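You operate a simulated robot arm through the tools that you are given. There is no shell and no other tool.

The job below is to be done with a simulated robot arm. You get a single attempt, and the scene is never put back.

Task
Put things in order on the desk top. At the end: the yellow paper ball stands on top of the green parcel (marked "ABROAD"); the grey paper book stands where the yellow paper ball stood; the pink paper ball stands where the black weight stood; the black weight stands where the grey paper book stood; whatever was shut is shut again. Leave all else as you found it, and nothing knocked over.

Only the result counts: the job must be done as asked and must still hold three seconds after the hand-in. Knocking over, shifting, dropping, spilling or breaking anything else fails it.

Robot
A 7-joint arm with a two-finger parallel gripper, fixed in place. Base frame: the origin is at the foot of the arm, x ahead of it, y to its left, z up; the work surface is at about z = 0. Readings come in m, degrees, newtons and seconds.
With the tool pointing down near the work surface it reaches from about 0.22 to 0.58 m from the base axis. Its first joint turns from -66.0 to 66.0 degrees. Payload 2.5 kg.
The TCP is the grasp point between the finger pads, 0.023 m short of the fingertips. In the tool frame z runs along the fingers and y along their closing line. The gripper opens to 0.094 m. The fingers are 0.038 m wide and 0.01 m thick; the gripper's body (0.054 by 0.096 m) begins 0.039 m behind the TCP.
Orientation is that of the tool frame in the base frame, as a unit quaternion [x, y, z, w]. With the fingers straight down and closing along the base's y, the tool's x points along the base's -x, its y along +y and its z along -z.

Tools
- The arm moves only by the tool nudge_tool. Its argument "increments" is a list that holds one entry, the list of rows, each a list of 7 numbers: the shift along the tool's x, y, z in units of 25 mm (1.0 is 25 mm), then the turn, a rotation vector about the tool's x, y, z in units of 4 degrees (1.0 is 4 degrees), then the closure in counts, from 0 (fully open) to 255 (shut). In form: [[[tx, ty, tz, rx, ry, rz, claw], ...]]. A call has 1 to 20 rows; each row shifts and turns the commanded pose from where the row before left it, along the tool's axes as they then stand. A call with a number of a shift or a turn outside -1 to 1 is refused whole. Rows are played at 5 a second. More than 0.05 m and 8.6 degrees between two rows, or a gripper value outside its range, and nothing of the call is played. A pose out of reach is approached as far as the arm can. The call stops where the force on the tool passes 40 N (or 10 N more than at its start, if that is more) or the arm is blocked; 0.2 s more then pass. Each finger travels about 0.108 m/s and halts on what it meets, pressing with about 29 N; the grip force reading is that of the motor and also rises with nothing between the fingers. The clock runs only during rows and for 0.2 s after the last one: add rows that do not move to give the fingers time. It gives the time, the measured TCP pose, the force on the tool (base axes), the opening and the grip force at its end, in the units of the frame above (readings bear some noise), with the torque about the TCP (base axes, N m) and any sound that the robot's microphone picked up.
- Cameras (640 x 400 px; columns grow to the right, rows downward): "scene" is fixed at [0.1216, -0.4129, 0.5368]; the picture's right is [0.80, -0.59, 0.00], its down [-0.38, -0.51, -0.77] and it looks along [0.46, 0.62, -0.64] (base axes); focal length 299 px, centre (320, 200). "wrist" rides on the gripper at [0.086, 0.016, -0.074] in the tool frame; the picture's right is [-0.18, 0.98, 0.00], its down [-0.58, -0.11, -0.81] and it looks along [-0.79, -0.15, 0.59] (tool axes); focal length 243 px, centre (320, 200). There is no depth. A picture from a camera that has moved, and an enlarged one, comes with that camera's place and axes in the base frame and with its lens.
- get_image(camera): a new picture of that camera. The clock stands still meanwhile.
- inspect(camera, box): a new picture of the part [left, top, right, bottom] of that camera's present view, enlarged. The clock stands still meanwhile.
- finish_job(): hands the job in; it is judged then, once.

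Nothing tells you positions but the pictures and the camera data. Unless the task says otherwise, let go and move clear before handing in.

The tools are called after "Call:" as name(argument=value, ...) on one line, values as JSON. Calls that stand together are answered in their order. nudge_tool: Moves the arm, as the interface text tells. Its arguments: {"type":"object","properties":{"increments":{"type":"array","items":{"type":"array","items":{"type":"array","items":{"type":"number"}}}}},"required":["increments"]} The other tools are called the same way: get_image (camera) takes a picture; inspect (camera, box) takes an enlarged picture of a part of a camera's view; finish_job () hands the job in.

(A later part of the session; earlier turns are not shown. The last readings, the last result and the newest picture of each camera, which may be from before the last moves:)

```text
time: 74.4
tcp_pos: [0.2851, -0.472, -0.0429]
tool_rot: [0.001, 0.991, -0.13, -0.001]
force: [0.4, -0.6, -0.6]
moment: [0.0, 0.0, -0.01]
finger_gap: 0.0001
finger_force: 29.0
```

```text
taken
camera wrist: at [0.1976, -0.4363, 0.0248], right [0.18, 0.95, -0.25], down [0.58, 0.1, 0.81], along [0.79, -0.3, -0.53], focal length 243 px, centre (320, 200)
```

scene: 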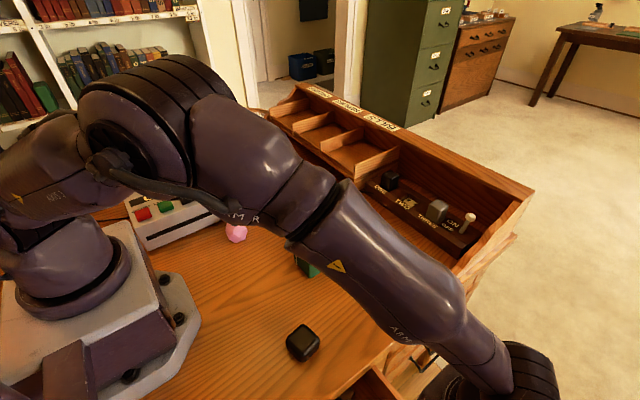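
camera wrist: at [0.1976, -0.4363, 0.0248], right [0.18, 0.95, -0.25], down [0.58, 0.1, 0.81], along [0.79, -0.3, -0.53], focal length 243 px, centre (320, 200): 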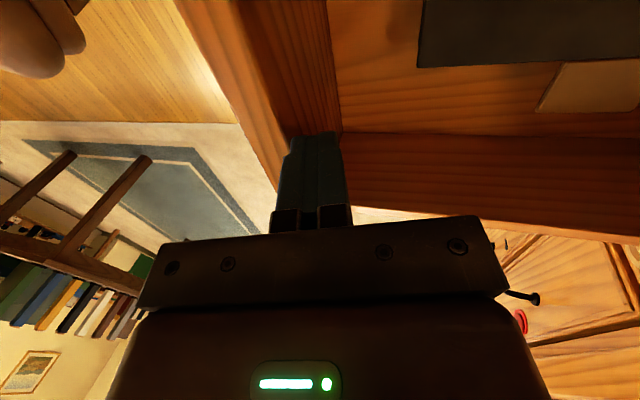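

The drawer is now open about 23 cm. I back off, rise and look down into it again.

Call:
nudge_tool(increments=[[[0, 0.58, -0.156, 0, 0, 0, 255], [0, -0.2, -0.75, 0, 0, 0, 255], [0, -0.247, -0.918, 0, 0, 0, 255], [0, -0.247, -0.918, 0, 0, 0, 255], [0, -0.247, -0.918, 0, 0, 0, 255], [0.3, 0, -0.918, 0, 0, 0, 200], [0.3, 0, -0.918, 0, 0, 0, 142], [0.3, 0, -0.918, 0, 0, 0, 142], [0.3, 0, -0.918, -0.75, 0, 0, 142], [0.3, 0, 0, -1, 0, 0, 142], [0.3, 0, 0, -1, 0, 0, 142], [0, 0, 0, -1, 0, 0, 142], [0, 0, 0, 0, 0, 0, 142]]])

Call:
nudge_tool(increments=[[[0, 0, 0, 0, 1, 0, 142], [0, 0, 0, 0, 1, 0, 142], [0, 0, 0, 0, 1, 0, 142], [0, 0, 0, 0, 1, 0, 142], [0, 0, 0, 0, 1, 0, 142], [0, 0, 0, 0, 1, 0, 142], [0, 0, 0, 0, 1, 0, 142], [0, 0, 0, 0, 1, 0, 142], [0, 0, 0, 0, 1, 0, 142], [0, 0, 0, 0, 1, 0, 142], [0, 0, 0, 0, 0, 0, 142]]])

Call:
get_image(camera="wrist")

Call:
get_image(camera="scene")

```text
time: 77.2
tcp_pos: [0.24, -0.4325, 0.137]
tool_rot: [0.0, 1.0, 0.001, -0.001]
force: [0.0, 0.6, 1.1]
moment: [-0.01, 0.01, -0.01]
finger_gap: 0.0416
finger_force: 0.1
```

```text
time: 79.6
tcp_pos: [0.2411, -0.432, 0.1352]
tool_rot: [-0.001, 0.939, 0.0, -0.343]
force: [0.4, -0.2, 0.2]
moment: [-0.01, 0.01, 0.03]
finger_gap: 0.0418
finger_force: 0.1
```

```text
taken
camera wrist: at [0.2215, -0.4165, 0.249], right [0.14, 0.98, -0.12], down [0.96, -0.11, 0.24], along [0.22, -0.15, -0.96], focal length 243 px, centre (320, 200)
```

wrist: 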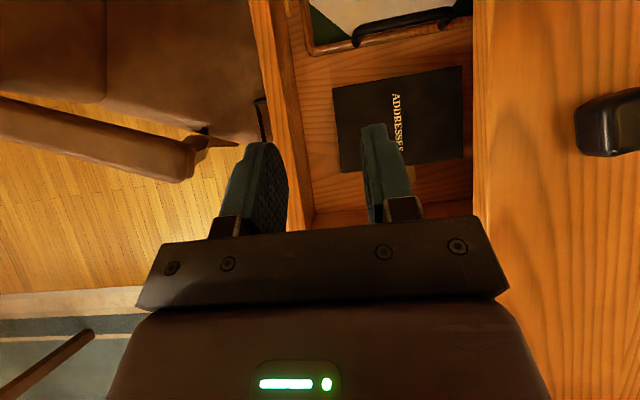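

```text
taken
```

scene: 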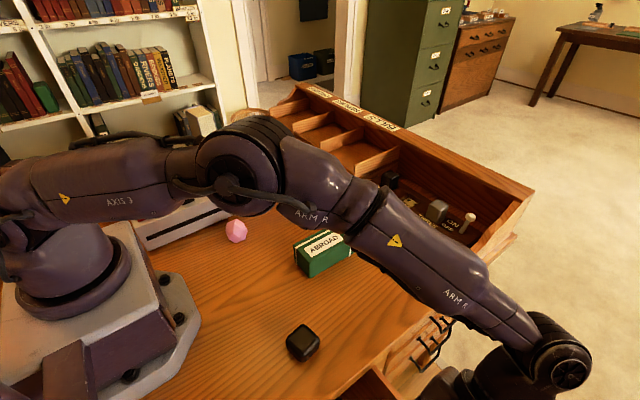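

The address book is fully visible; the small block is behind a finger. I zoom in and then shift the view a bit.

Call:
inspect(camera="wrist", box=[290, 50, 490, 240])

Call:
nudge_tool(increments=[[[0, 0, 0, 0, 0, 0, 255], [0.6, -0.8, -0.5, 0, 0, 0, 255], [0.6, -0.8, -0.5, 0, 0, 0, 255], [0, 0, 0, 0, 0, 0, 255]]])

Call:
get_image(camera="wrist")

```text
2.11 times, centred on (390, 145) of wrist
camera zoom: at [0.2215, -0.4165, 0.249], right [0.14, 0.98, -0.12], down [0.96, -0.11, 0.24], along [0.22, -0.15, -0.96], focal length 511 px, centre (173, 316)
```

zoom: 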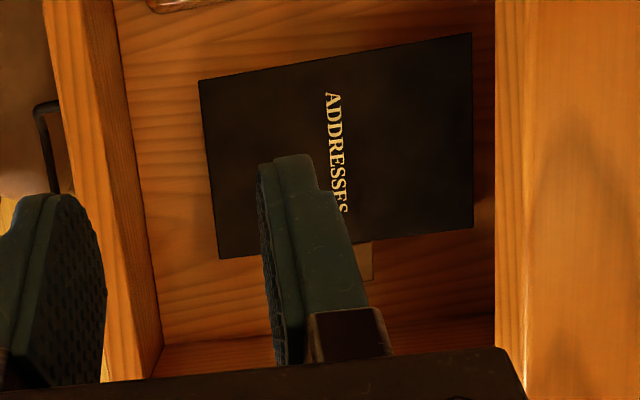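

```text
time: 80.6
tcp_pos: [0.2331, -0.4731, 0.1754]
tool_rot: [-0.001, 0.94, 0.001, -0.342]
force: [0.4, 0.2, -0.4]
moment: [0.02, 0.01, 0.02]
finger_gap: 0.0001
finger_force: 29.0
```

```text
taken
camera wrist: at [0.2145, -0.4565, 0.2874], right [0.14, 0.98, -0.12], down [0.96, -0.11, 0.24], along [0.23, -0.15, -0.96], focal length 243 px, centre (320, 200)
```

wrist: 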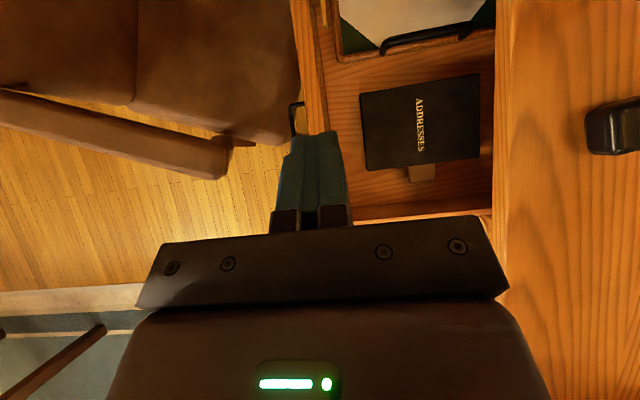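

Call:
inspect(camera="wrist", box=[340, 50, 520, 220])

Call:
inspect(camera="wrist", box=[390, 145, 460, 200])

Call:
inspect(camera="wrist", box=[310, 0, 510, 70])

```text
2.35 times, centred on (430, 135) of wrist
camera zoom: at [0.2145, -0.4565, 0.2874], right [0.14, 0.98, -0.12], down [0.96, -0.11, 0.24], along [0.23, -0.15, -0.96], focal length 571 px, centre (61, 353)
```

zoom: 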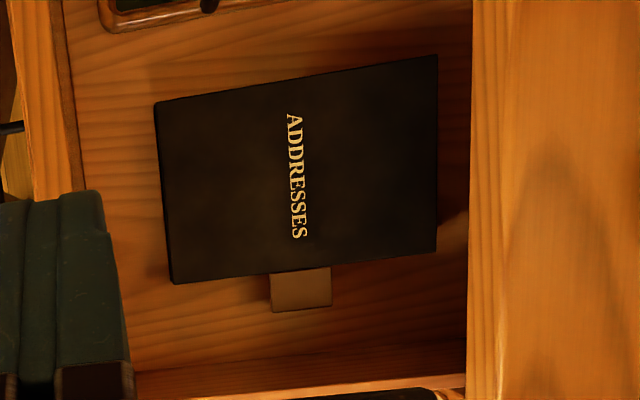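

```text
7.27 times, centred on (425, 172) of wrist
camera zoom: at [0.2145, -0.4565, 0.2874], right [0.14, 0.98, -0.12], down [0.96, -0.11, 0.24], along [0.23, -0.15, -0.96], focal length 1764 px, centre (-444, 400)
```

zoom: 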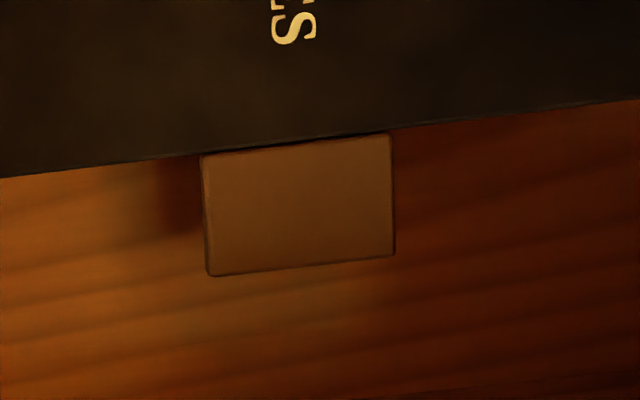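

```text
3.20 times, centred on (410, 35) of wrist
camera zoom: at [0.2145, -0.4565, 0.2874], right [0.14, 0.98, -0.12], down [0.96, -0.11, 0.24], along [0.23, -0.15, -0.96], focal length 776 px, centre (32, 728)
```

zoom: 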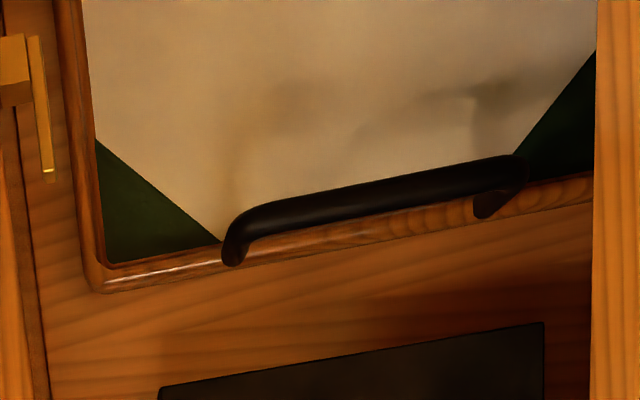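

In the drawer I see the address book with a tab, a blotter with a handle and a pen, but no clear grey book. The thick grey book standing on the desk behind the recorder may be the one meant, so I examine it again.

Call:
inspect(camera="scene", box=[170, 95, 250, 145])

Call:
get_image(camera="scene")

```text
8.00 times, centred on (210, 120) of scene
camera zoom: at [0.1216, -0.4129, 0.5368], right [0.8, -0.59, 0.0], down [-0.38, -0.51, -0.77], along [0.46, 0.62, -0.64], focal length 2394 px, centre (1200, 840)
```

zoom: 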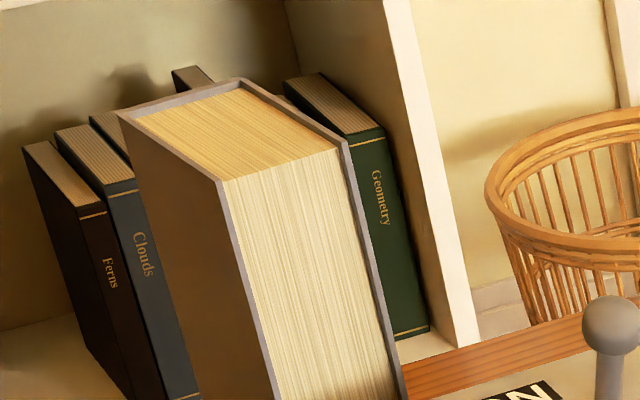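

```text
taken
```

scene: 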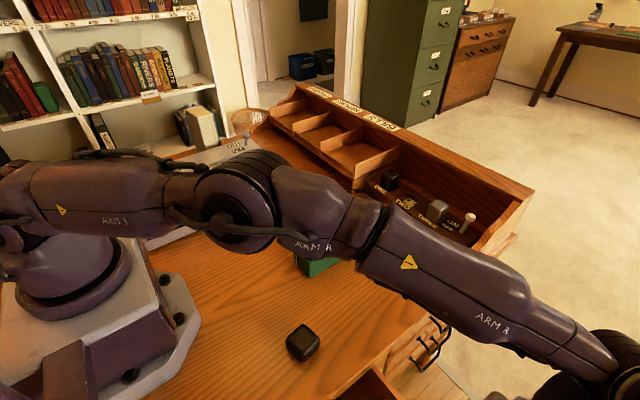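

The thick grey book stands on the desk at about (0.34, 0.49), 5 cm thick, 8.5 cm deep and 17 cm tall, so it can be gripped and is surely the grey paper book. So the drawer must simply be shut again; I bring the tool over its front to push it in.

Call:
nudge_tool(increments=[[[0, 0, 0, 0, -1, 0, 255], [0, 0, 0, 0, -1, 0, 200], [0, 0, 0, 0, -1, 0, 142], [0, 0, 0, 0, -1, 0, 142], [0, 0, 0, 0, -1, 0, 142], [0, 0, 0, 0, -1, 0, 142], [0, 0, 0, 0, -1, 0, 142], [0, 0, 0, 0, -1, 0, 142], [0, 0, 0, 0, -1, 0, 142], [0, 0, 0, 0, -1, 0, 142], [0, 0, 0, 1, 0, 0, 142], [0, 0, 0, 1, 0, 0, 142], [0, 0, 0, 1, 0, 0, 142], [0, 0, 0, 0.75, 0, 0, 142], [0, 0, 0, 0, 0, 0, 142]]])

Call:
nudge_tool(increments=[[[-0.246, 0.076, 0.983, 0, 0, 0, 142], [-0.246, 0.076, 0.983, 0, 0, 0, 142], [-0.246, 0.076, 0.983, 0, 0, 0, 142], [-0.246, 0.076, 0.983, 0, 0, 0, 142], [-0.246, 0.076, 0.983, 0, 0, 0, 142], [-0.246, 0.076, 0.983, 0, 0, 0, 142], [0, 0, 0, 0, 0, 0, 142]]])

Call:
get_image(camera="wrist")

```text
time: 83.8
tcp_pos: [0.2322, -0.4731, 0.1756]
tool_rot: [0.0, 0.991, -0.131, -0.001]
force: [-0.8, -0.2, -0.1]
moment: [-0.01, -0.01, -0.02]
finger_gap: 0.0415
finger_force: 0.1
```

```text
time: 85.4
tcp_pos: [0.2699, -0.5003, 0.0286]
tool_rot: [0.0, 0.991, -0.13, -0.001]
force: [0.0, -0.8, 0.5]
moment: [-0.01, 0.0, -0.02]
finger_gap: 0.0417
finger_force: 0.0
```

```text
taken
camera wrist: at [0.1835, -0.465, 0.0967], right [0.18, 0.95, -0.25], down [0.58, 0.1, 0.81], along [0.79, -0.3, -0.53], focal length 243 px, centre (320, 200)
```

wrist: 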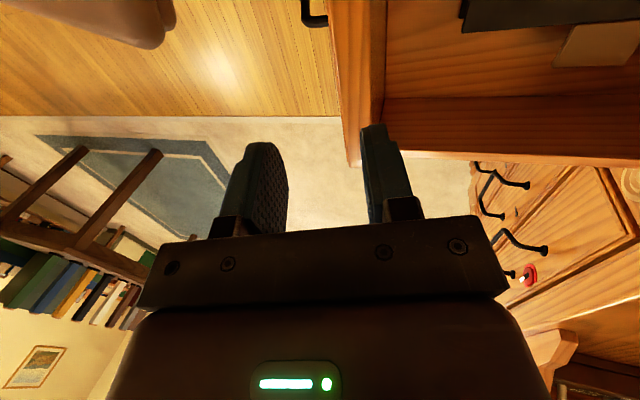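

The front lies between the fingers' lines. I descend to straddle it.

Call:
nudge_tool(increments=[[[0, 0.194, 0.724, 0, 0, 0, 142], [0, 0.194, 0.724, 0, 0, 0, 142], [0, 0.194, 0.724, 0, 0, 0, 142], [0, 0.19, 0.7, 0, 0, 0, 142], [0, 0, 0, 0, 0, 0, 142]]])

Call:
get_image(camera="wrist")

```text
time: 86.6
tcp_pos: [0.2696, -0.4997, -0.0457]
tool_rot: [0.0, 0.992, -0.13, 0.0]
force: [-0.2, 0.6, -0.3]
moment: [0.01, 0.0, -0.01]
finger_gap: 0.0416
finger_force: 0.0
```

```text
taken
camera wrist: at [0.1831, -0.4644, 0.0228], right [0.18, 0.95, -0.25], down [0.58, 0.1, 0.81], along [0.79, -0.3, -0.53], focal length 243 px, centre (320, 200)
```

wrist: 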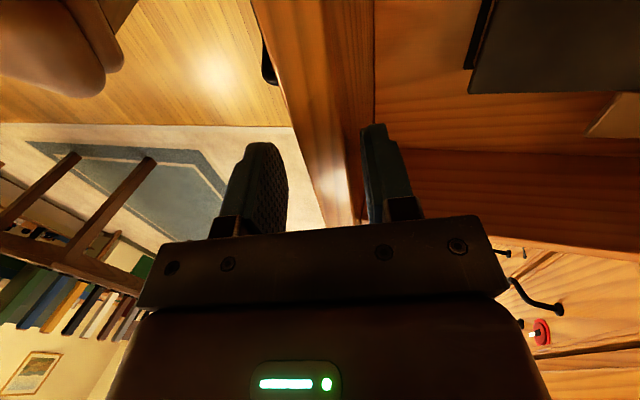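

The drawer front is straddled. I push it in along +y by about 13 cm, stopping before the gripper reaches the desk edge.

Call:
nudge_tool(increments=[[[0, 0.483, -0.13, 0, 0, 0, 142], [0, 0.483, -0.13, 0, 0, 0, 142], [0, 0.483, -0.13, 0, 0, 0, 142], [0, 0.483, -0.13, 0, 0, 0, 142], [0, 0.483, -0.13, 0, 0, 0, 142], [0, 0.483, -0.13, 0, 0, 0, 142], [0, 0.483, -0.13, 0, 0, 0, 142], [0, 0.483, -0.13, 0, 0, 0, 142], [0, 0.483, -0.13, 0, 0, 0, 142], [0, 0.483, -0.13, 0, 0, 0, 142], [0, 0.35, -0.094, 0, 0, 0, 142], [0, 0, 0, 0, 0, 0, 142]]])

Call:
get_image(camera="wrist")

```text
time: 89.2
tcp_pos: [0.2695, -0.3645, -0.0445]
tool_rot: [0.0, 0.992, -0.129, 0.0]
force: [0.1, -0.2, 1.0]
moment: [0.03, -0.01, 0.06]
finger_gap: 0.0418
finger_force: 0.0
```

```text
taken
camera wrist: at [0.1836, -0.3301, 0.0225], right [0.18, 0.95, -0.25], down [0.58, 0.1, 0.81], along [0.79, -0.29, -0.53], focal length 243 px, centre (320, 200)
```

wrist: 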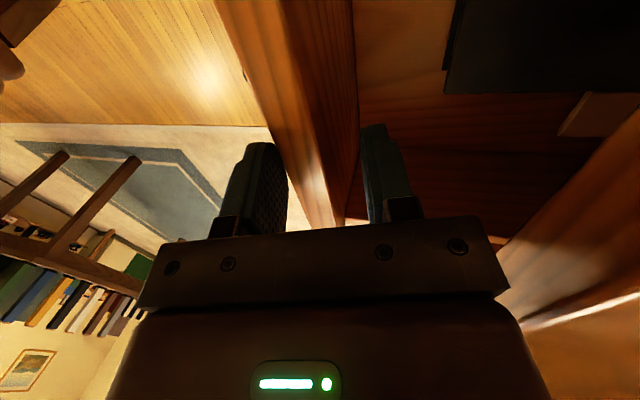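

The drawer is about 11 cm open now. I lift out, set the tool upright and turn it so the closed fingers can push on the handle bar from outside.

Call:
nudge_tool(increments=[[[0, -0.155, 0.042, 0, 0, 0, 142], [0, -0.259, -0.966, 0, 0, 0, 142], [0, -0.259, -0.966, 0, 0, 0, 142], [0, -0.259, -0.966, 0, 0, 0, 142], [0, -0.259, -0.966, 0, 0, 0, 142], [0, -0.259, -0.966, 0, 0, 0, 200], [0, 0, 0, -1, 0, 0, 255], [0, 0, 0, -1, 0, 0, 255], [0, 0, 0, -1, 0, 0, 255], [0, 0, 0, -0.75, 0, 0, 255], [0, 0, 0, 0, 0, 0, 255]]])

Call:
nudge_tool(increments=[[[0, -0.2, 0, 0, 0, -1, 255], [0, 0, 0, 0, 0, -1, 255], [0, 0, 0, 0, 0, -1, 255], [0, 0, 0, 0, 0, -1, 255], [0, 0, 0, 0, 0, -1, 255], [0, 0, 0, 0, 0, -1, 255], [0, 0, 0, 0, 0, -1, 255], [0, 0, 0, 0, 0, -1, 255], [0, 0, 0, 0, 0, -1, 255], [0, 0, 0, 0, 0, -1, 255], [0, 0, 0, 0, 0, -1, 255], [0, 0, 0, 0, 0, -1, 255], [0, 0, 0, 0, 0, -1, 255], [0, 0, 0, 0, 0, -1, 255], [0, 0, 0, 0, 0, -1, 255], [0, 0, 0, 0, 0, -1, 255], [0, 0, 0, 0, 0, -1, 255], [0, 0, 0, 0, 0, -1, 255], [0, 0, 0, 0, 0, -1, 255], [0, 0, 0, 0, 0, -1, 255]]])

Call:
nudge_tool(increments=[[[0, 0, 0, 0, 0, -1, 255], [0, 0, 0, 0, 0, -1, 255], [0, 0, 0, 0, 0, -0.5, 255], [0, 0, 0, 0, 0, 0, 255]]])

Call:
get_image(camera="wrist")

Call:
get_image(camera="scene")

```text
time: 91.6
tcp_pos: [0.27, -0.3695, 0.0791]
tool_rot: [0.0, 1.0, 0.001, -0.001]
force: [-0.4, -0.6, 0.1]
moment: [0.02, -0.02, 0.02]
finger_gap: 0.0
finger_force: 29.2
```

```text
time: 95.8
tcp_pos: [0.2697, -0.3743, 0.0794]
tool_rot: [-0.643, 0.766, 0.001, 0.001]
force: [-0.5, -0.4, 0.0]
moment: [0.01, 0.0, -0.04]
finger_gap: 0.0
finger_force: 28.8
```

```text
time: 96.8
tcp_pos: [0.2705, -0.3747, 0.0798]
tool_rot: [0.708, -0.706, -0.002, 0.0]
force: [-0.2, 0.3, 0.3]
moment: [0.03, 0.0, 0.0]
finger_gap: 0.0001
finger_force: 29.0
```

```text
taken
camera wrist: at [0.2535, -0.4614, 0.1537], right [-0.98, 0.18, 0.0], down [0.11, 0.58, 0.81], along [0.15, 0.79, -0.59], focal length 243 px, centre (320, 200)
```

wrist: 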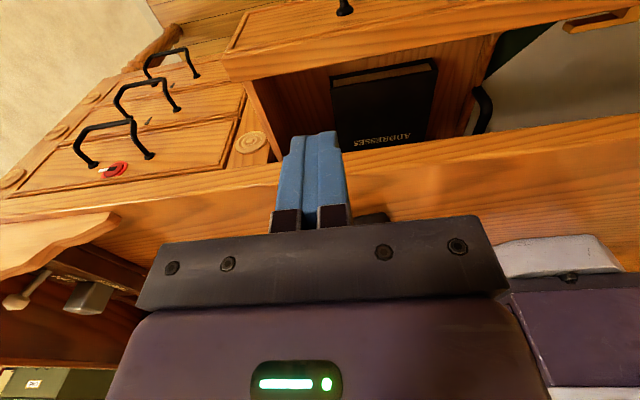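

```text
taken
```

scene: 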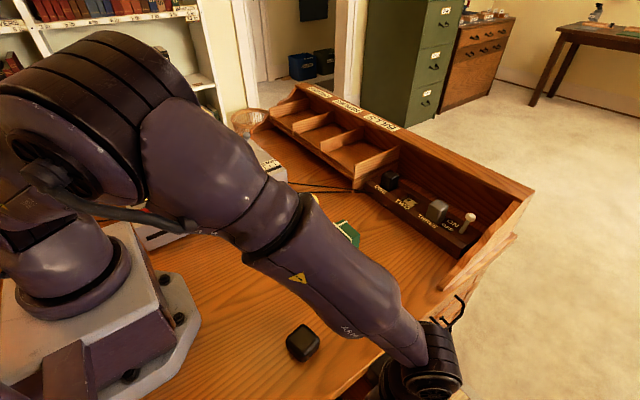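

The drawer stands open about 11 cm and its contents look undisturbed. I move to just outside the handle, above it, and look before descending.

Call:
nudge_tool(increments=[[[0.873, 0.485, 0, 0, 0, 0, 255], [0.873, 0.485, 0.2, 0, 0, 0, 255], [0.873, 0.485, 0.6, 0, 0, 0, 255], [0.873, 0.485, 0.8, 0, 0, 0, 255], [0, 0, 0.6, 0, 0, 0, 255], [0, 0, 0, 0, 0, 0, 255]]])

Call:
get_image(camera="wrist")

Call:
get_image(camera="scene")

```text
time: 98.2
tcp_pos: [0.2209, -0.4621, 0.0246]
tool_rot: [0.707, -0.707, -0.002, 0.001]
force: [-0.6, -0.4, 0.1]
moment: [-0.03, 0.03, -0.01]
finger_gap: 0.0
finger_force: 29.0
```

```text
taken
camera wrist: at [0.2046, -0.5484, 0.0988], right [-0.98, 0.18, 0.0], down [0.11, 0.58, 0.81], along [0.15, 0.79, -0.59], focal length 243 px, centre (320, 200)
```

wrist: 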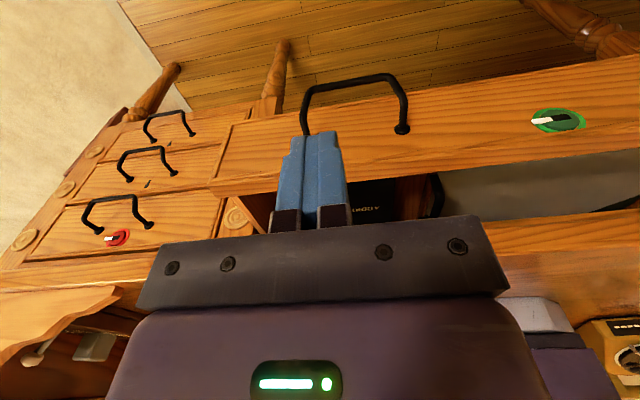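

```text
taken
```

scene: 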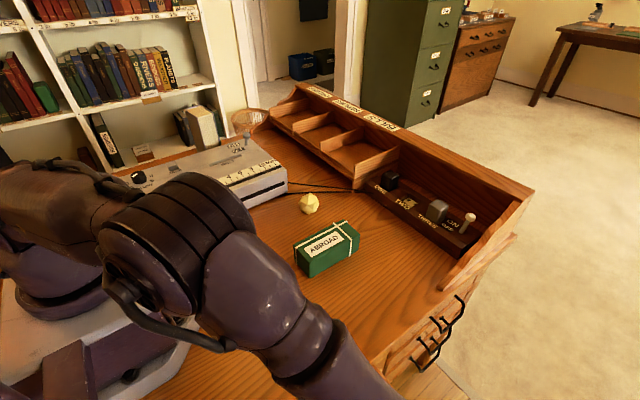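

The handle bar is at y about -0.428 and the fingers are just outside it. I descend to its level and push the drawer in.

Call:
nudge_tool(increments=[[[0, 0, 0.8, 0, 0, 0, 255], [0, 0, 0.8, 0, 0, 0, 255], [0, 0, 0.8, 0, 0, 0, 255], [0, 0, 0.8, 0, 0, 0, 255], [0, 0, 0.8, 0, 0, 0, 255], [0, 0, 0.8, 0, 0, 0, 255], [0, 0, 0.78, 0, 0, 0, 255], [0, 0, 0, 0, 0, 0, 255]]])

Call:
get_image(camera="wrist")

```text
time: 100.0
tcp_pos: [0.2206, -0.4619, -0.1149]
tool_rot: [-0.706, 0.708, 0.001, 0.0]
force: [0.3, 0.3, -0.1]
moment: [-0.01, 0.01, 0.0]
finger_gap: 0.0
finger_force: 29.4
```

```text
taken
camera wrist: at [0.2045, -0.5481, -0.0407], right [-0.98, 0.18, 0.0], down [0.11, 0.58, 0.81], along [0.15, 0.79, -0.59], focal length 243 px, centre (320, 200)
```

wrist: 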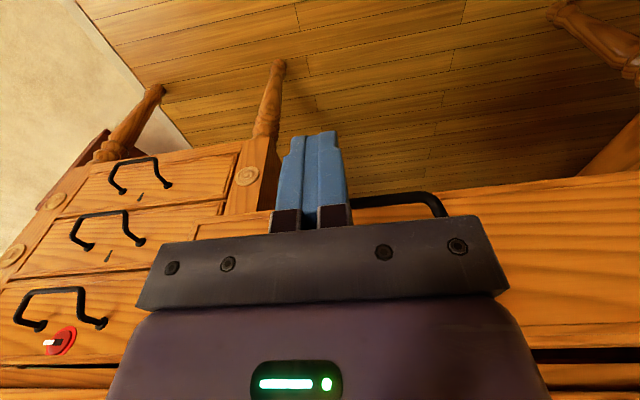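

The fingers are in front of the bar. I push it in: first about 10 cm, then gently to the end.

Call:
nudge_tool(increments=[[[-0.5, 0, 0, 0, 0, 0, 255], [-0.5, 0, 0, 0, 0, 0, 255], [-0.5, 0, 0, 0, 0, 0, 255], [-0.5, 0, 0, 0, 0, 0, 255], [-0.5, 0, 0, 0, 0, 0, 255], [-0.5, 0, 0, 0, 0, 0, 255], [-0.5, 0, 0, 0, 0, 0, 255], [-0.5, 0, 0, 0, 0, 0, 255], [-0.3, 0, 0, 0, 0, 0, 255], [-0.3, 0, 0, 0, 0, 0, 255], [0, 0, 0, 0, 0, 0, 255]]])

Call:
get_image(camera="wrist")

```text
time: 102.4
tcp_pos: [0.2206, -0.3463, -0.1159]
tool_rot: [0.708, -0.707, -0.001, 0.0]
force: [-0.5, 0.5, 0.3]
moment: [0.03, -0.01, 0.0]
finger_gap: 0.0
finger_force: 29.1
```

```text
taken
camera wrist: at [0.2048, -0.4329, -0.0408], right [-0.98, 0.18, 0.0], down [0.11, 0.58, 0.81], along [0.15, 0.79, -0.59], focal length 243 px, centre (320, 200)
```

wrist: 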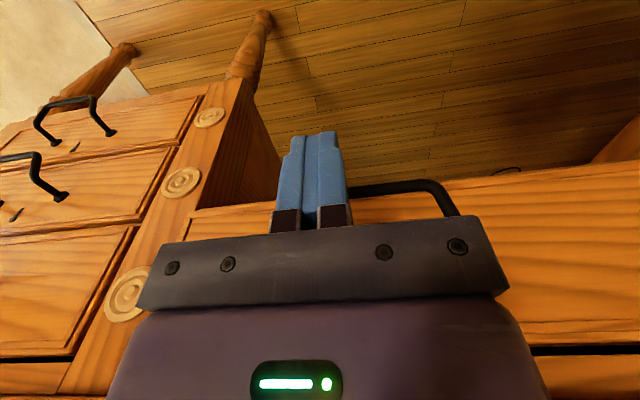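

Nearly closed (about 1 cm left). I go on in 3 mm steps until it stops.

Call:
nudge_tool(increments=[[[-0.12, 0, 0, 0, 0, 0, 255], [-0.12, 0, 0, 0, 0, 0, 255], [-0.12, 0, 0, 0, 0, 0, 255], [0, 0, 0, 0, 0, 0, 255]]])

Call:
nudge_tool(increments=[[[-0.1, 0, 0, 0, 0, 0, 255], [-0.1, 0, 0, 0, 0, 0, 255], [0, 0, 0, 0, 0, 0, 255]]])

Call:
get_image(camera="wrist")

```text
time: 103.4
tcp_pos: [0.2215, -0.3371, -0.1144]
tool_rot: [0.708, -0.706, -0.001, 0.001]
force: [0.1, -1.5, -0.7]
moment: [-0.01, -0.01, 0.03]
finger_gap: 0.0
finger_force: 28.9
```

```text
time: 104.2
tcp_pos: [0.2213, -0.3342, -0.1151]
tool_rot: [0.707, -0.707, 0.0, 0.001]
force: [0.3, -11.4, -5.4]
moment: [-0.23, -0.08, -0.01]
finger_gap: 0.0
finger_force: 29.1
```

```text
taken
camera wrist: at [0.2047, -0.4206, -0.0402], right [-0.98, 0.18, 0.0], down [0.11, 0.58, 0.8], along [0.15, 0.79, -0.59], focal length 243 px, centre (320, 200)
```

wrist: 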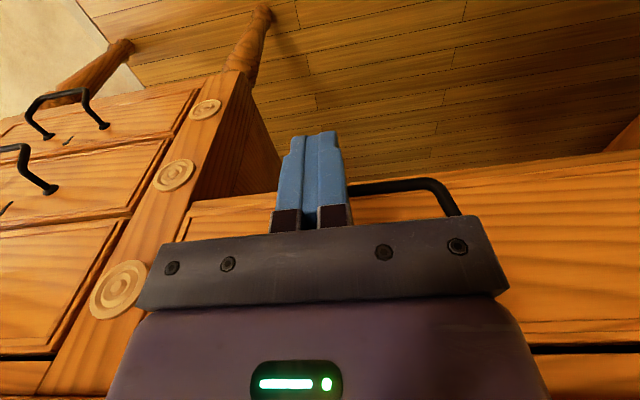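

The push force rises: the drawer is at its stop. I give one last tiny push, then back off and rise to check it.

Call:
nudge_tool(increments=[[[-0.06, 0, 0, 0, 0, 0, 255], [0, 0, 0, 0, 0, 0, 255], [0.4, 0, 0, 0, 0, 0, 255], [0.8, 0, 0, 0, 0, 0, 255], [0.8, 0, -0.2, 0, 0, 0, 255], [0, 0, -0.9, 0, 0, 0, 255], [0, 0, -0.9, 0, 0, 0, 255], [0, 0, -0.9, 0, 0, 0, 255], [0, 0, -0.9, 0, 0, 0, 255], [0, 0, -0.9, 0, 0, 0, 255], [0, -0.3, -0.9, 0, 0, 0, 255], [0, -0.3, -0.9, 0, 0, 0, 255], [0, -0.3, -0.9, 0, 0, 0, 255], [0, 0, 0, 0, 0, 0, 255]]])

Call:
get_image(camera="wrist")

Call:
get_image(camera="scene")

```text
time: 107.2
tcp_pos: [0.244, -0.3809, 0.0705]
tool_rot: [0.707, -0.707, -0.001, 0.0]
force: [0.1, -1.0, -0.4]
moment: [0.0, -0.02, -0.05]
finger_gap: 0.0
finger_force: 29.3
```

```text
taken
camera wrist: at [0.2275, -0.4678, 0.1444], right [-0.98, 0.18, 0.0], down [0.11, 0.58, 0.81], along [0.15, 0.79, -0.59], focal length 243 px, centre (320, 200)
```

wrist: 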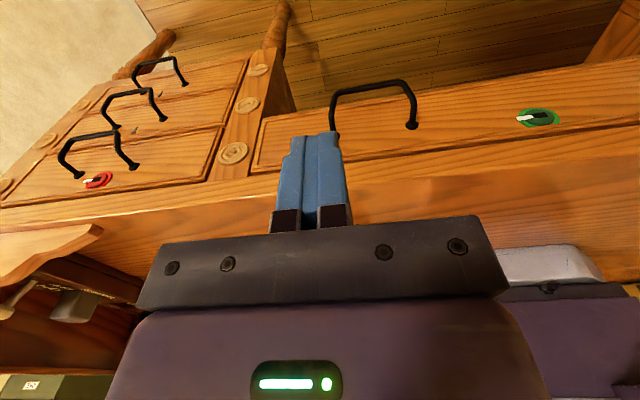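

```text
taken
```

scene: 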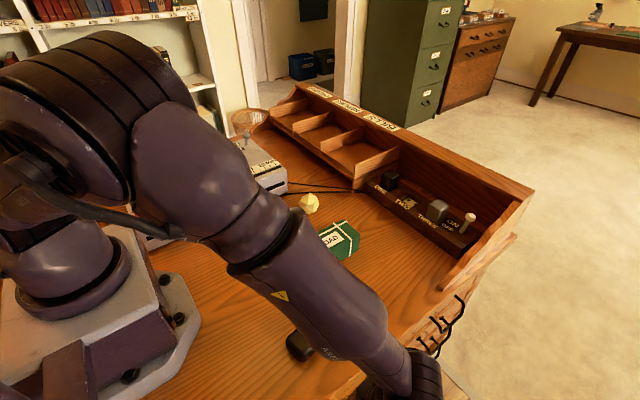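

The drawer is shut again, flush as before. Now I'll rise, turn the tool back and start with the yellow ball, measuring each object from above on the way.

Call:
nudge_tool(increments=[[[0, -0.2, -0.9, 0, 0, 0, 255], [0, -0.2, -0.9, 0, 0, 0, 255], [-0.3, -0.2, -0.9, 0, 0, 0, 180], [-0.3, -0.2, -0.9, 0, 0, 0, 90], [-0.5, -0.2, -0.9, 0, 0, 1, 0], [-0.5, 0, -0.5, 0, 0, 1, 0], [0, 0, 0, 0, 0, 1, 0], [0, 0, 0, 0, 0, 1, 0], [0, 0, 0, 0, 0, 1, 0], [0, 0, 0, 0, 0, 1, 0], [0, 0, 0, 0, 0, 1, 0], [0, 0, 0, 0, 0, 1, 0], [0, 0, 0, 0, 0, 1, 0], [0, 0, 0, 0, 0, 1, 0], [0, 0, 0, 0, 0, 1, 0], [0, 0, 0, 0, 0, 1, 0], [0, 0, 0, 0, 0, 1, 0], [0, 0, 0, 0, 0, 1, 0], [0, 0, 0, 0, 0, 1, 0], [0, 0, 0, 0, 0, 1, 0]]])

Call:
nudge_tool(increments=[[[0, 0, 0, 0, 0, 1, 0], [0, 0, 0, 0, 0, 1, 0], [0, 0, 0, 0, 0, 1, 0], [0, 0, 0, 0, 0, 1, 0], [0, 0, 0, 0, 0, 1, 0], [0, 0, 0, 0, 0, 1, 0], [0, 0, 0, 0, 0, 0.5, 0], [0, 0, 0, 0, 0, 0, 0]]])

Call:
get_image(camera="wrist")

Call:
get_image(camera="scene")

```text
time: 111.4
tcp_pos: [0.2708, -0.3417, 0.1959]
tool_rot: [-0.224, 0.975, 0.002, -0.001]
force: [-0.6, 0.3, -0.1]
moment: [0.0, -0.01, 0.02]
finger_gap: 0.0938
finger_force: 0.1
```

```text
time: 113.2
tcp_pos: [0.271, -0.3419, 0.195]
tool_rot: [0.0, 1.0, 0.0, 0.0]
force: [0.2, 0.0, 0.5]
moment: [0.0, -0.02, 0.02]
finger_gap: 0.094
finger_force: 0.1
```

```text
taken
camera wrist: at [0.1836, -0.3251, 0.2694], right [0.18, 0.98, 0.0], down [0.58, -0.11, 0.81], along [0.79, -0.15, -0.59], focal length 243 px, centre (320, 200)
```

wrist: 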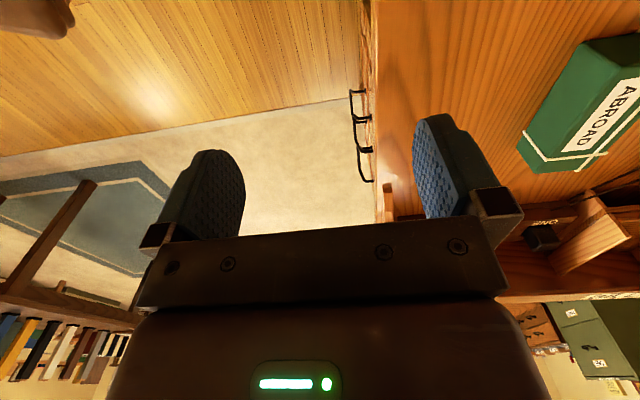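

```text
taken
```

scene: 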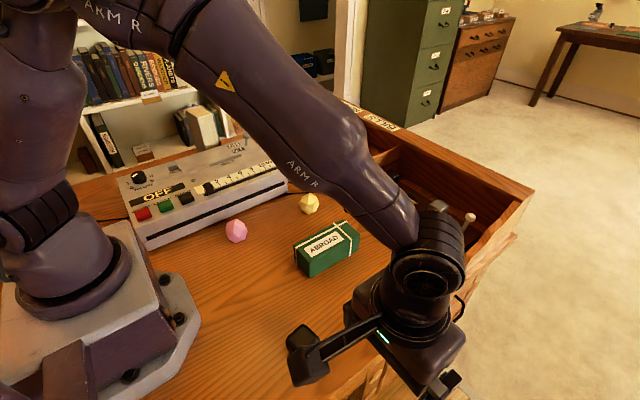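

The arm is upright at (0.27, -0.34, 0.195). I travel at height to look at the yellow ball from close by.

Call:
nudge_tool(increments=[[[-0.21, 0.97, -0.2, 0, 0, 0, 0], [-0.21, 0.97, 0, 0, 0, 0, 0], [-0.21, 0.97, 0, 0, 0, 0, 0], [-0.21, 0.97, 0, 0, 0, 0, 0], [-0.21, 0.97, 0, 0, 0, 0, 0], [-0.21, 0.97, 0, 0, 0, 0, 0], [-0.21, 0.97, 0, 0, 0, 0, 0], [-0.21, 0.97, 0, 0, 0, 0, 0], [-0.21, 0.97, 0, 0, 0, 0, 0], [-0.21, 0.97, 0, 0, 0, 0, 0], [-0.21, 0.97, 0, 0, 0, 0, 0], [-0.21, 0.97, 0.2, 0, 0, 0, 0], [-0.21, 0.97, 0.2, 0, 0, 0, 0], [-0.21, 0.97, 0.4, 0, 0, 0, 0], [-0.21, 0.97, 0.4, 0, 0, 0, 0], [-0.21, 0.97, 0.4, 0, 0, 0, 0], [-0.21, 0.97, 0.4, 0, 0, 0, 0], [0, 0, 0, 0, 0, 0, 0]]])

Call:
get_image(camera="wrist")

Call:
get_image(camera="scene")

```text
time: 117.0
tcp_pos: [0.3595, 0.0704, 0.1489]
tool_rot: [0.0, 1.0, 0.001, -0.001]
force: [0.1, -0.1, 0.3]
moment: [-0.02, 0.01, -0.01]
finger_gap: 0.0939
finger_force: 0.0
```

```text
taken
camera wrist: at [0.2723, 0.0867, 0.2248], right [0.18, 0.98, 0.0], down [0.58, -0.11, 0.81], along [0.79, -0.15, -0.59], focal length 243 px, centre (320, 200)
```

wrist: 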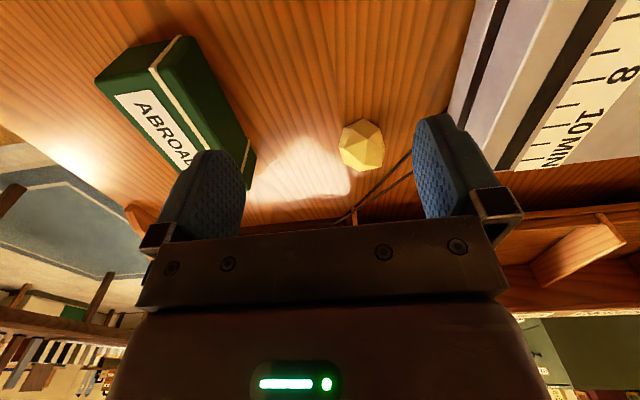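

```text
taken
```

scene: 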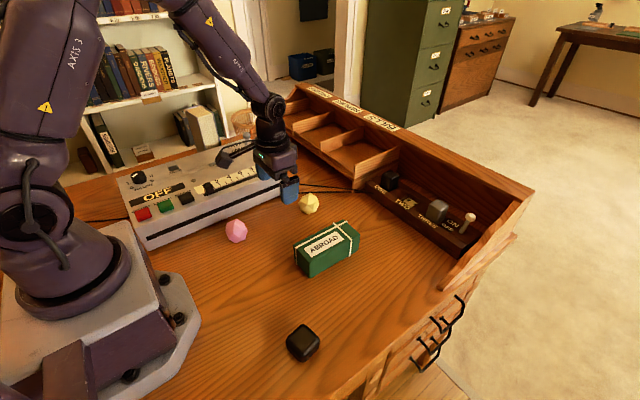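

All desk objects are undisturbed and the drawer is closed. I zoom in on the yellow ball for an exact position.

Call:
inspect(camera="wrist", box=[300, 90, 420, 190])

Call:
inspect(camera="scene", box=[280, 180, 340, 230])

Call:
inspect(camera="scene", box=[280, 210, 380, 290])

Call:
inspect(camera="scene", box=[160, 90, 260, 160])

Call:
inspect(camera="scene", box=[210, 210, 270, 255])

```text
4.00 times, centred on (360, 140) of wrist
camera zoom: at [0.2723, 0.0867, 0.2248], right [0.18, 0.98, 0.0], down [0.58, -0.11, 0.81], along [0.79, -0.15, -0.59], focal length 970 px, centre (160, 440)
```

zoom: 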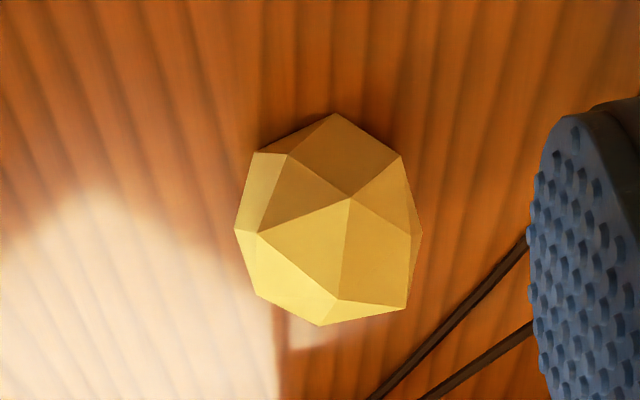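

```text
8.00 times, centred on (310, 205) of scene
camera zoom: at [0.1217, -0.4129, 0.5368], right [0.8, -0.59, 0.0], down [-0.38, -0.51, -0.77], along [0.46, 0.62, -0.64], focal length 2394 px, centre (400, 160)
```

zoom: 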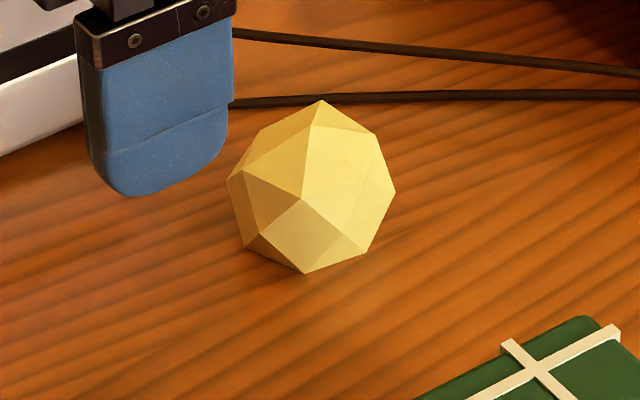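

```text
5.00 times, centred on (330, 250) of scene
camera zoom: at [0.1217, -0.4129, 0.5368], right [0.8, -0.59, 0.0], down [-0.38, -0.51, -0.77], along [0.46, 0.62, -0.64], focal length 1496 px, centre (270, -50)
```

zoom: 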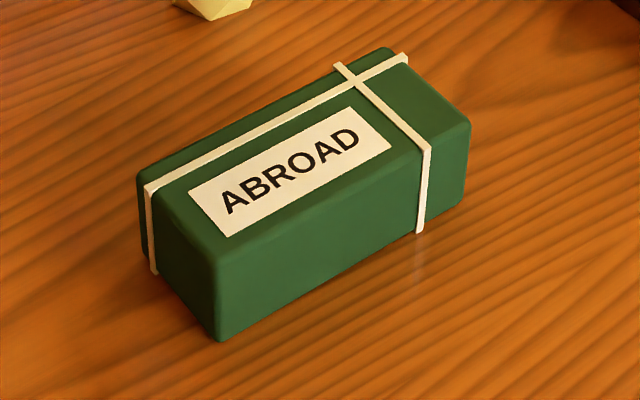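

```text
5.71 times, centred on (210, 125) of scene
camera zoom: at [0.1217, -0.4129, 0.5368], right [0.8, -0.59, 0.0], down [-0.38, -0.51, -0.77], along [0.46, 0.62, -0.64], focal length 1710 px, centre (949, 629)
```

zoom: 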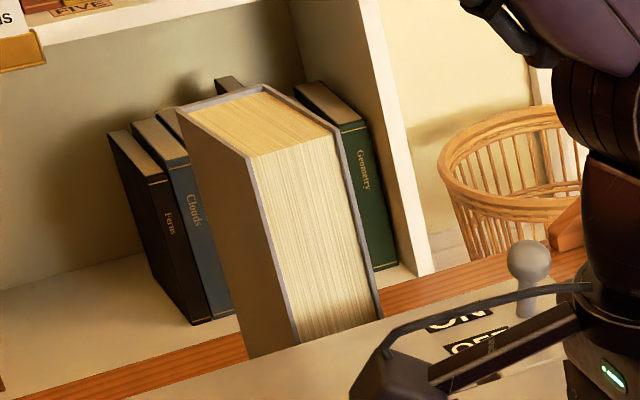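

```text
8.89 times, centred on (240, 232) of scene
camera zoom: at [0.1217, -0.4129, 0.5368], right [0.8, -0.59, 0.0], down [-0.38, -0.51, -0.77], along [0.46, 0.62, -0.64], focal length 2660 px, centre (1031, -89)
```

zoom: 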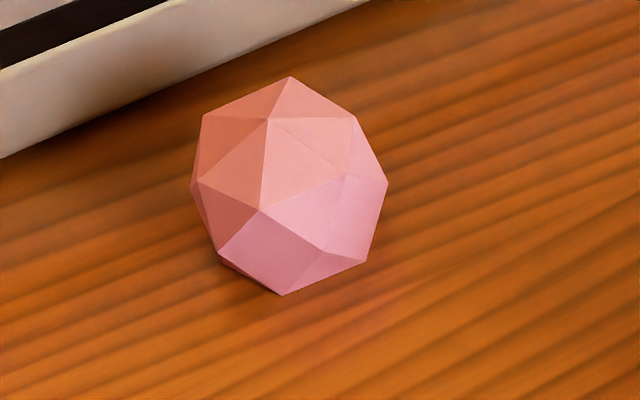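

Wrist view puts the yellow ball near (0.451, 0.099); the scene view says (0.457, 0.088). I move directly above it for a closer measurement.

Call:
nudge_tool(increments=[[[-0.9, 0.27, 0.2, 0, 0, 0, 0], [-0.9, 0.27, 0.2, 0, 0, 0, 0], [-0.9, 0.27, 0.2, 0, 0, 0, 0], [-0.9, 0.27, 0.2, 0, 0, 0, 0], [0, 0, 0, 0, 0, 0, 0]]])

Call:
get_image(camera="wrist")

Call:
inspect(camera="wrist", box=[260, 30, 400, 130])

Call:
inspect(camera="scene", box=[270, 160, 350, 220])

```text
time: 118.2
tcp_pos: [0.4482, 0.0985, 0.1298]
tool_rot: [0.0, 1.0, 0.001, -0.001]
force: [0.7, 0.0, -0.5]
moment: [-0.01, 0.0, 0.01]
finger_gap: 0.0937
finger_force: 0.0
```

```text
taken
camera wrist: at [0.362, 0.1142, 0.2045], right [0.18, 0.98, 0.0], down [0.58, -0.11, 0.81], along [0.79, -0.15, -0.59], focal length 243 px, centre (320, 200)
```

wrist: 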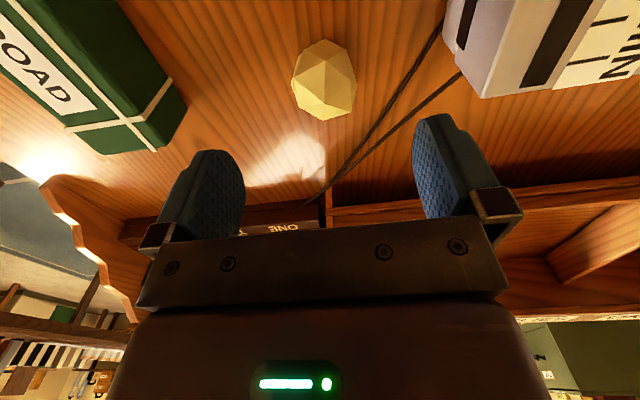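

```text
4.00 times, centred on (330, 80) of wrist
camera zoom: at [0.362, 0.1142, 0.2045], right [0.18, 0.98, 0.0], down [0.58, -0.11, 0.81], along [0.79, -0.15, -0.59], focal length 970 px, centre (280, 680)
```

zoom: 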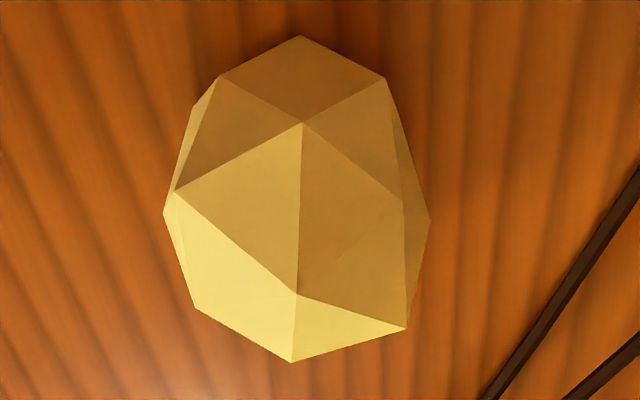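

```text
6.67 times, centred on (310, 190) of scene
camera zoom: at [0.1216, -0.4129, 0.5368], right [0.8, -0.59, 0.0], down [-0.38, -0.51, -0.77], along [0.46, 0.62, -0.64], focal length 1995 px, centre (387, 267)
```

zoom: 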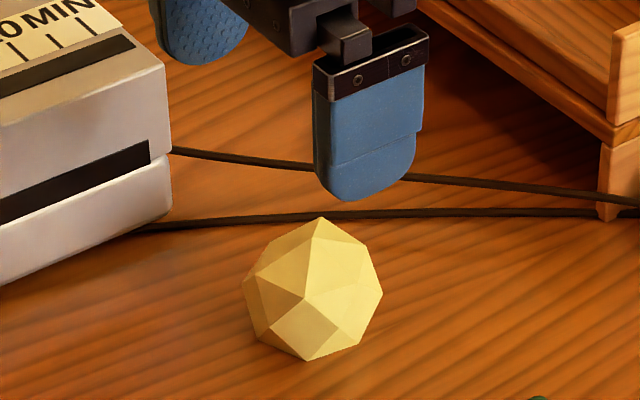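

Two close views agree on the yellow ball at about (0.455, 0.0995). I lower the gripper around it with the fingers open 8 cm (clear of the cables), and check centring.

Call:
nudge_tool(increments=[[[-0.07, 0.01, 0.8, 0, 0, 0, 38], [-0.07, 0.01, 0.8, 0, 0, 0, 38], [-0.07, 0.01, 0.8, 0, 0, 0, 38], [-0.06, 0.01, 0.8, 0, 0, 0, 38], [0, 0, 0.65, 0, 0, 0, 38], [0, 0, 0, 0, 0, 0, 38]]])

Call:
get_image(camera="wrist")

Call:
inspect(camera="scene", box=[270, 160, 350, 220])

```text
time: 119.6
tcp_pos: [0.4564, 0.099, 0.0332]
tool_rot: [0.0, 1.0, 0.001, -0.001]
force: [-0.5, 0.3, -0.3]
moment: [0.0, 0.01, -0.02]
finger_gap: 0.0801
finger_force: 0.0
```

```text
taken
camera wrist: at [0.3691, 0.1149, 0.1082], right [0.18, 0.98, 0.0], down [0.58, -0.11, 0.81], along [0.79, -0.15, -0.59], focal length 243 px, centre (320, 200)
```

wrist: 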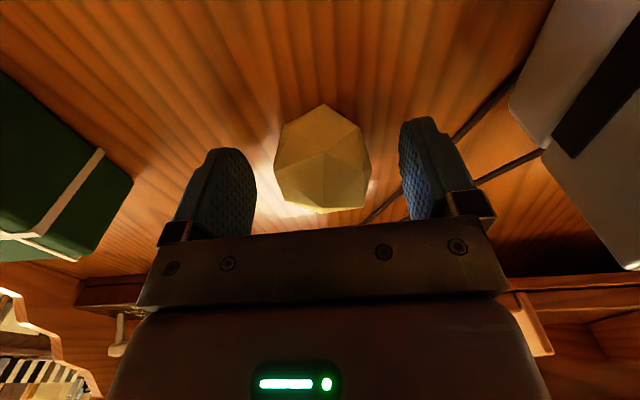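

```text
6.67 times, centred on (310, 190) of scene
camera zoom: at [0.1216, -0.4129, 0.5368], right [0.8, -0.59, 0.0], down [-0.38, -0.51, -0.77], along [0.46, 0.62, -0.64], focal length 1995 px, centre (387, 267)
```

zoom: 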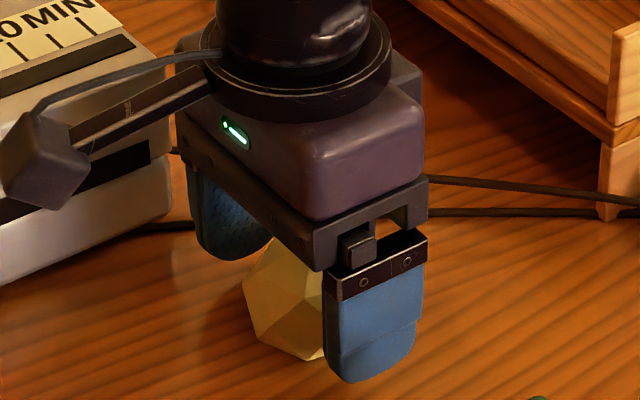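

The ball sits centred between the fingers. I lower a few millimetres and close gently.

Call:
nudge_tool(increments=[[[0.1, 0, 0.2, 0, 0, 0, 38], [0, 0, 0, 0, 0, 0, 90], [0, 0, 0, 0, 0, 0, 115], [0, 0, 0, 0, 0, 0, 130], [0, 0, 0, 0, 0, 0, 140], [0, 0, 0, 0, 0, 0, 150], [0, 0, 0, 0, 0, 0, 150]]])

Call:
get_image(camera="wrist")

```text
time: 121.2
tcp_pos: [0.4533, 0.0985, 0.0287]
tool_rot: [0.001, 1.0, 0.001, 0.0]
force: [0.4, -0.3, 0.4]
moment: [-0.02, -0.02, 0.0]
finger_gap: 0.0481
finger_force: 28.2
```

```text
taken
camera wrist: at [0.3664, 0.1149, 0.1035], right [0.18, 0.98, 0.0], down [0.58, -0.11, 0.81], along [0.79, -0.15, -0.59], focal length 243 px, centre (320, 200)
```

wrist: 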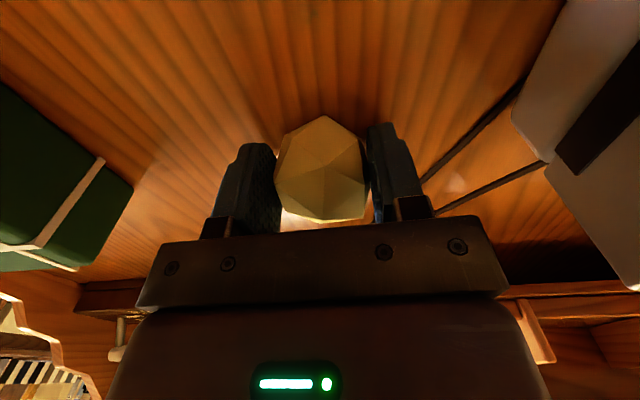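

The ball is held (48 mm wide). I lift it and carry it over to the parcel, staying high, then look.

Call:
nudge_tool(increments=[[[0, 0, -0.4, 0, 0, 0, 150], [0, 0, -0.8, 0, 0, 0, 150], [0, 0, -1, 0, 0, 0, 150], [0, 0, -1, 0, 0, 0, 150], [0, 0, -1, 0, 0, 0, 150], [0, 0, -0.8, 0, 0, 0, 150], [0.3, -0.9, 0, 0, 0, 0, 150], [0.3, -0.9, 0, 0, 0, 0, 150], [0.3, -0.9, 0, 0, 0, 0, 150], [0.3, -0.9, 0, 0, 0, 0, 150], [0.3, -0.9, 0, 0, 0, 0, 150], [0.3, -0.9, 0, 0, 0, 0, 150], [0.25, -1, 0, 0, 0, 0, 150], [0, 0, 0, 0, 0, 0, 150]]])

Call:
get_image(camera="wrist")

Call:
inspect(camera="scene", box=[250, 150, 410, 290])

```text
time: 124.2
tcp_pos: [0.4005, -0.0623, 0.1543]
tool_rot: [0.001, 1.0, 0.001, -0.001]
force: [1.2, 1.1, 0.6]
moment: [0.0, -0.02, 0.01]
finger_gap: 0.0475
finger_force: 28.7
```

```text
taken
camera wrist: at [0.3151, -0.0469, 0.2288], right [0.18, 0.98, 0.0], down [0.58, -0.11, 0.81], along [0.79, -0.15, -0.59], focal length 243 px, centre (320, 200)
```

wrist: 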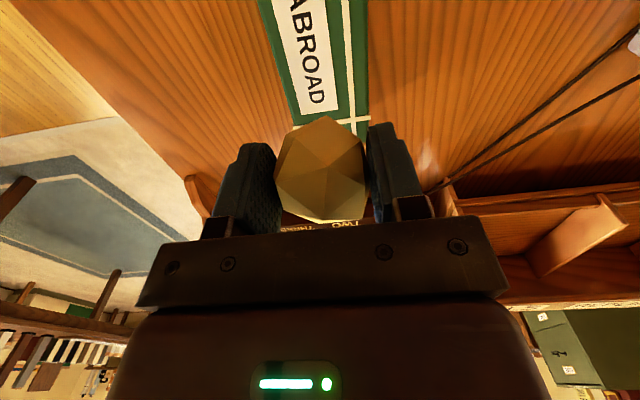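

```text
2.86 times, centred on (330, 220) of scene
camera zoom: at [0.1216, -0.4129, 0.5368], right [0.8, -0.59, 0.0], down [-0.38, -0.51, -0.77], along [0.46, 0.62, -0.64], focal length 855 px, centre (291, 143)
```

zoom: 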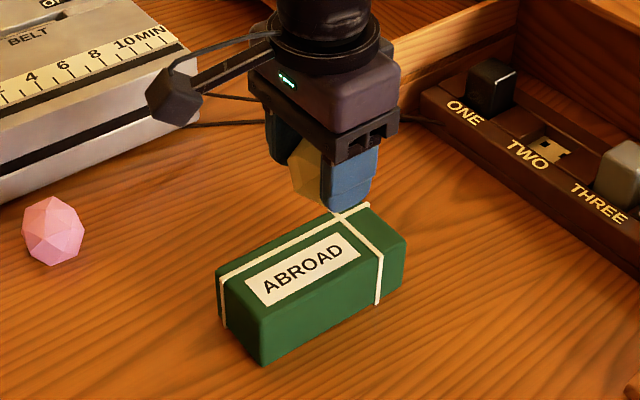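

Call:
inspect(camera="wrist", box=[230, 0, 430, 125])

```text
3.20 times, centred on (330, 62) of wrist
camera zoom: at [0.3151, -0.0469, 0.2288], right [0.18, 0.98, 0.0], down [0.58, -0.11, 0.81], along [0.79, -0.15, -0.59], focal length 776 px, centre (288, 640)
```

zoom: 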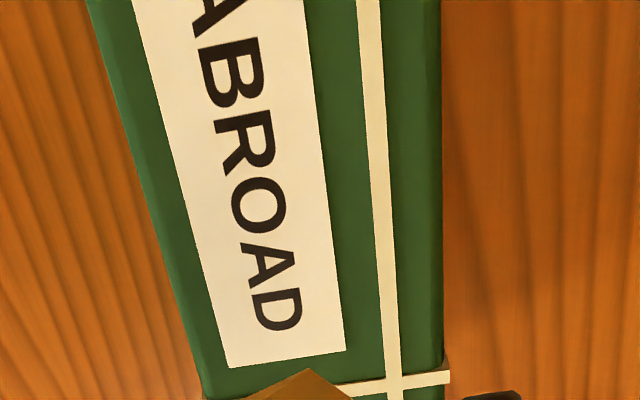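

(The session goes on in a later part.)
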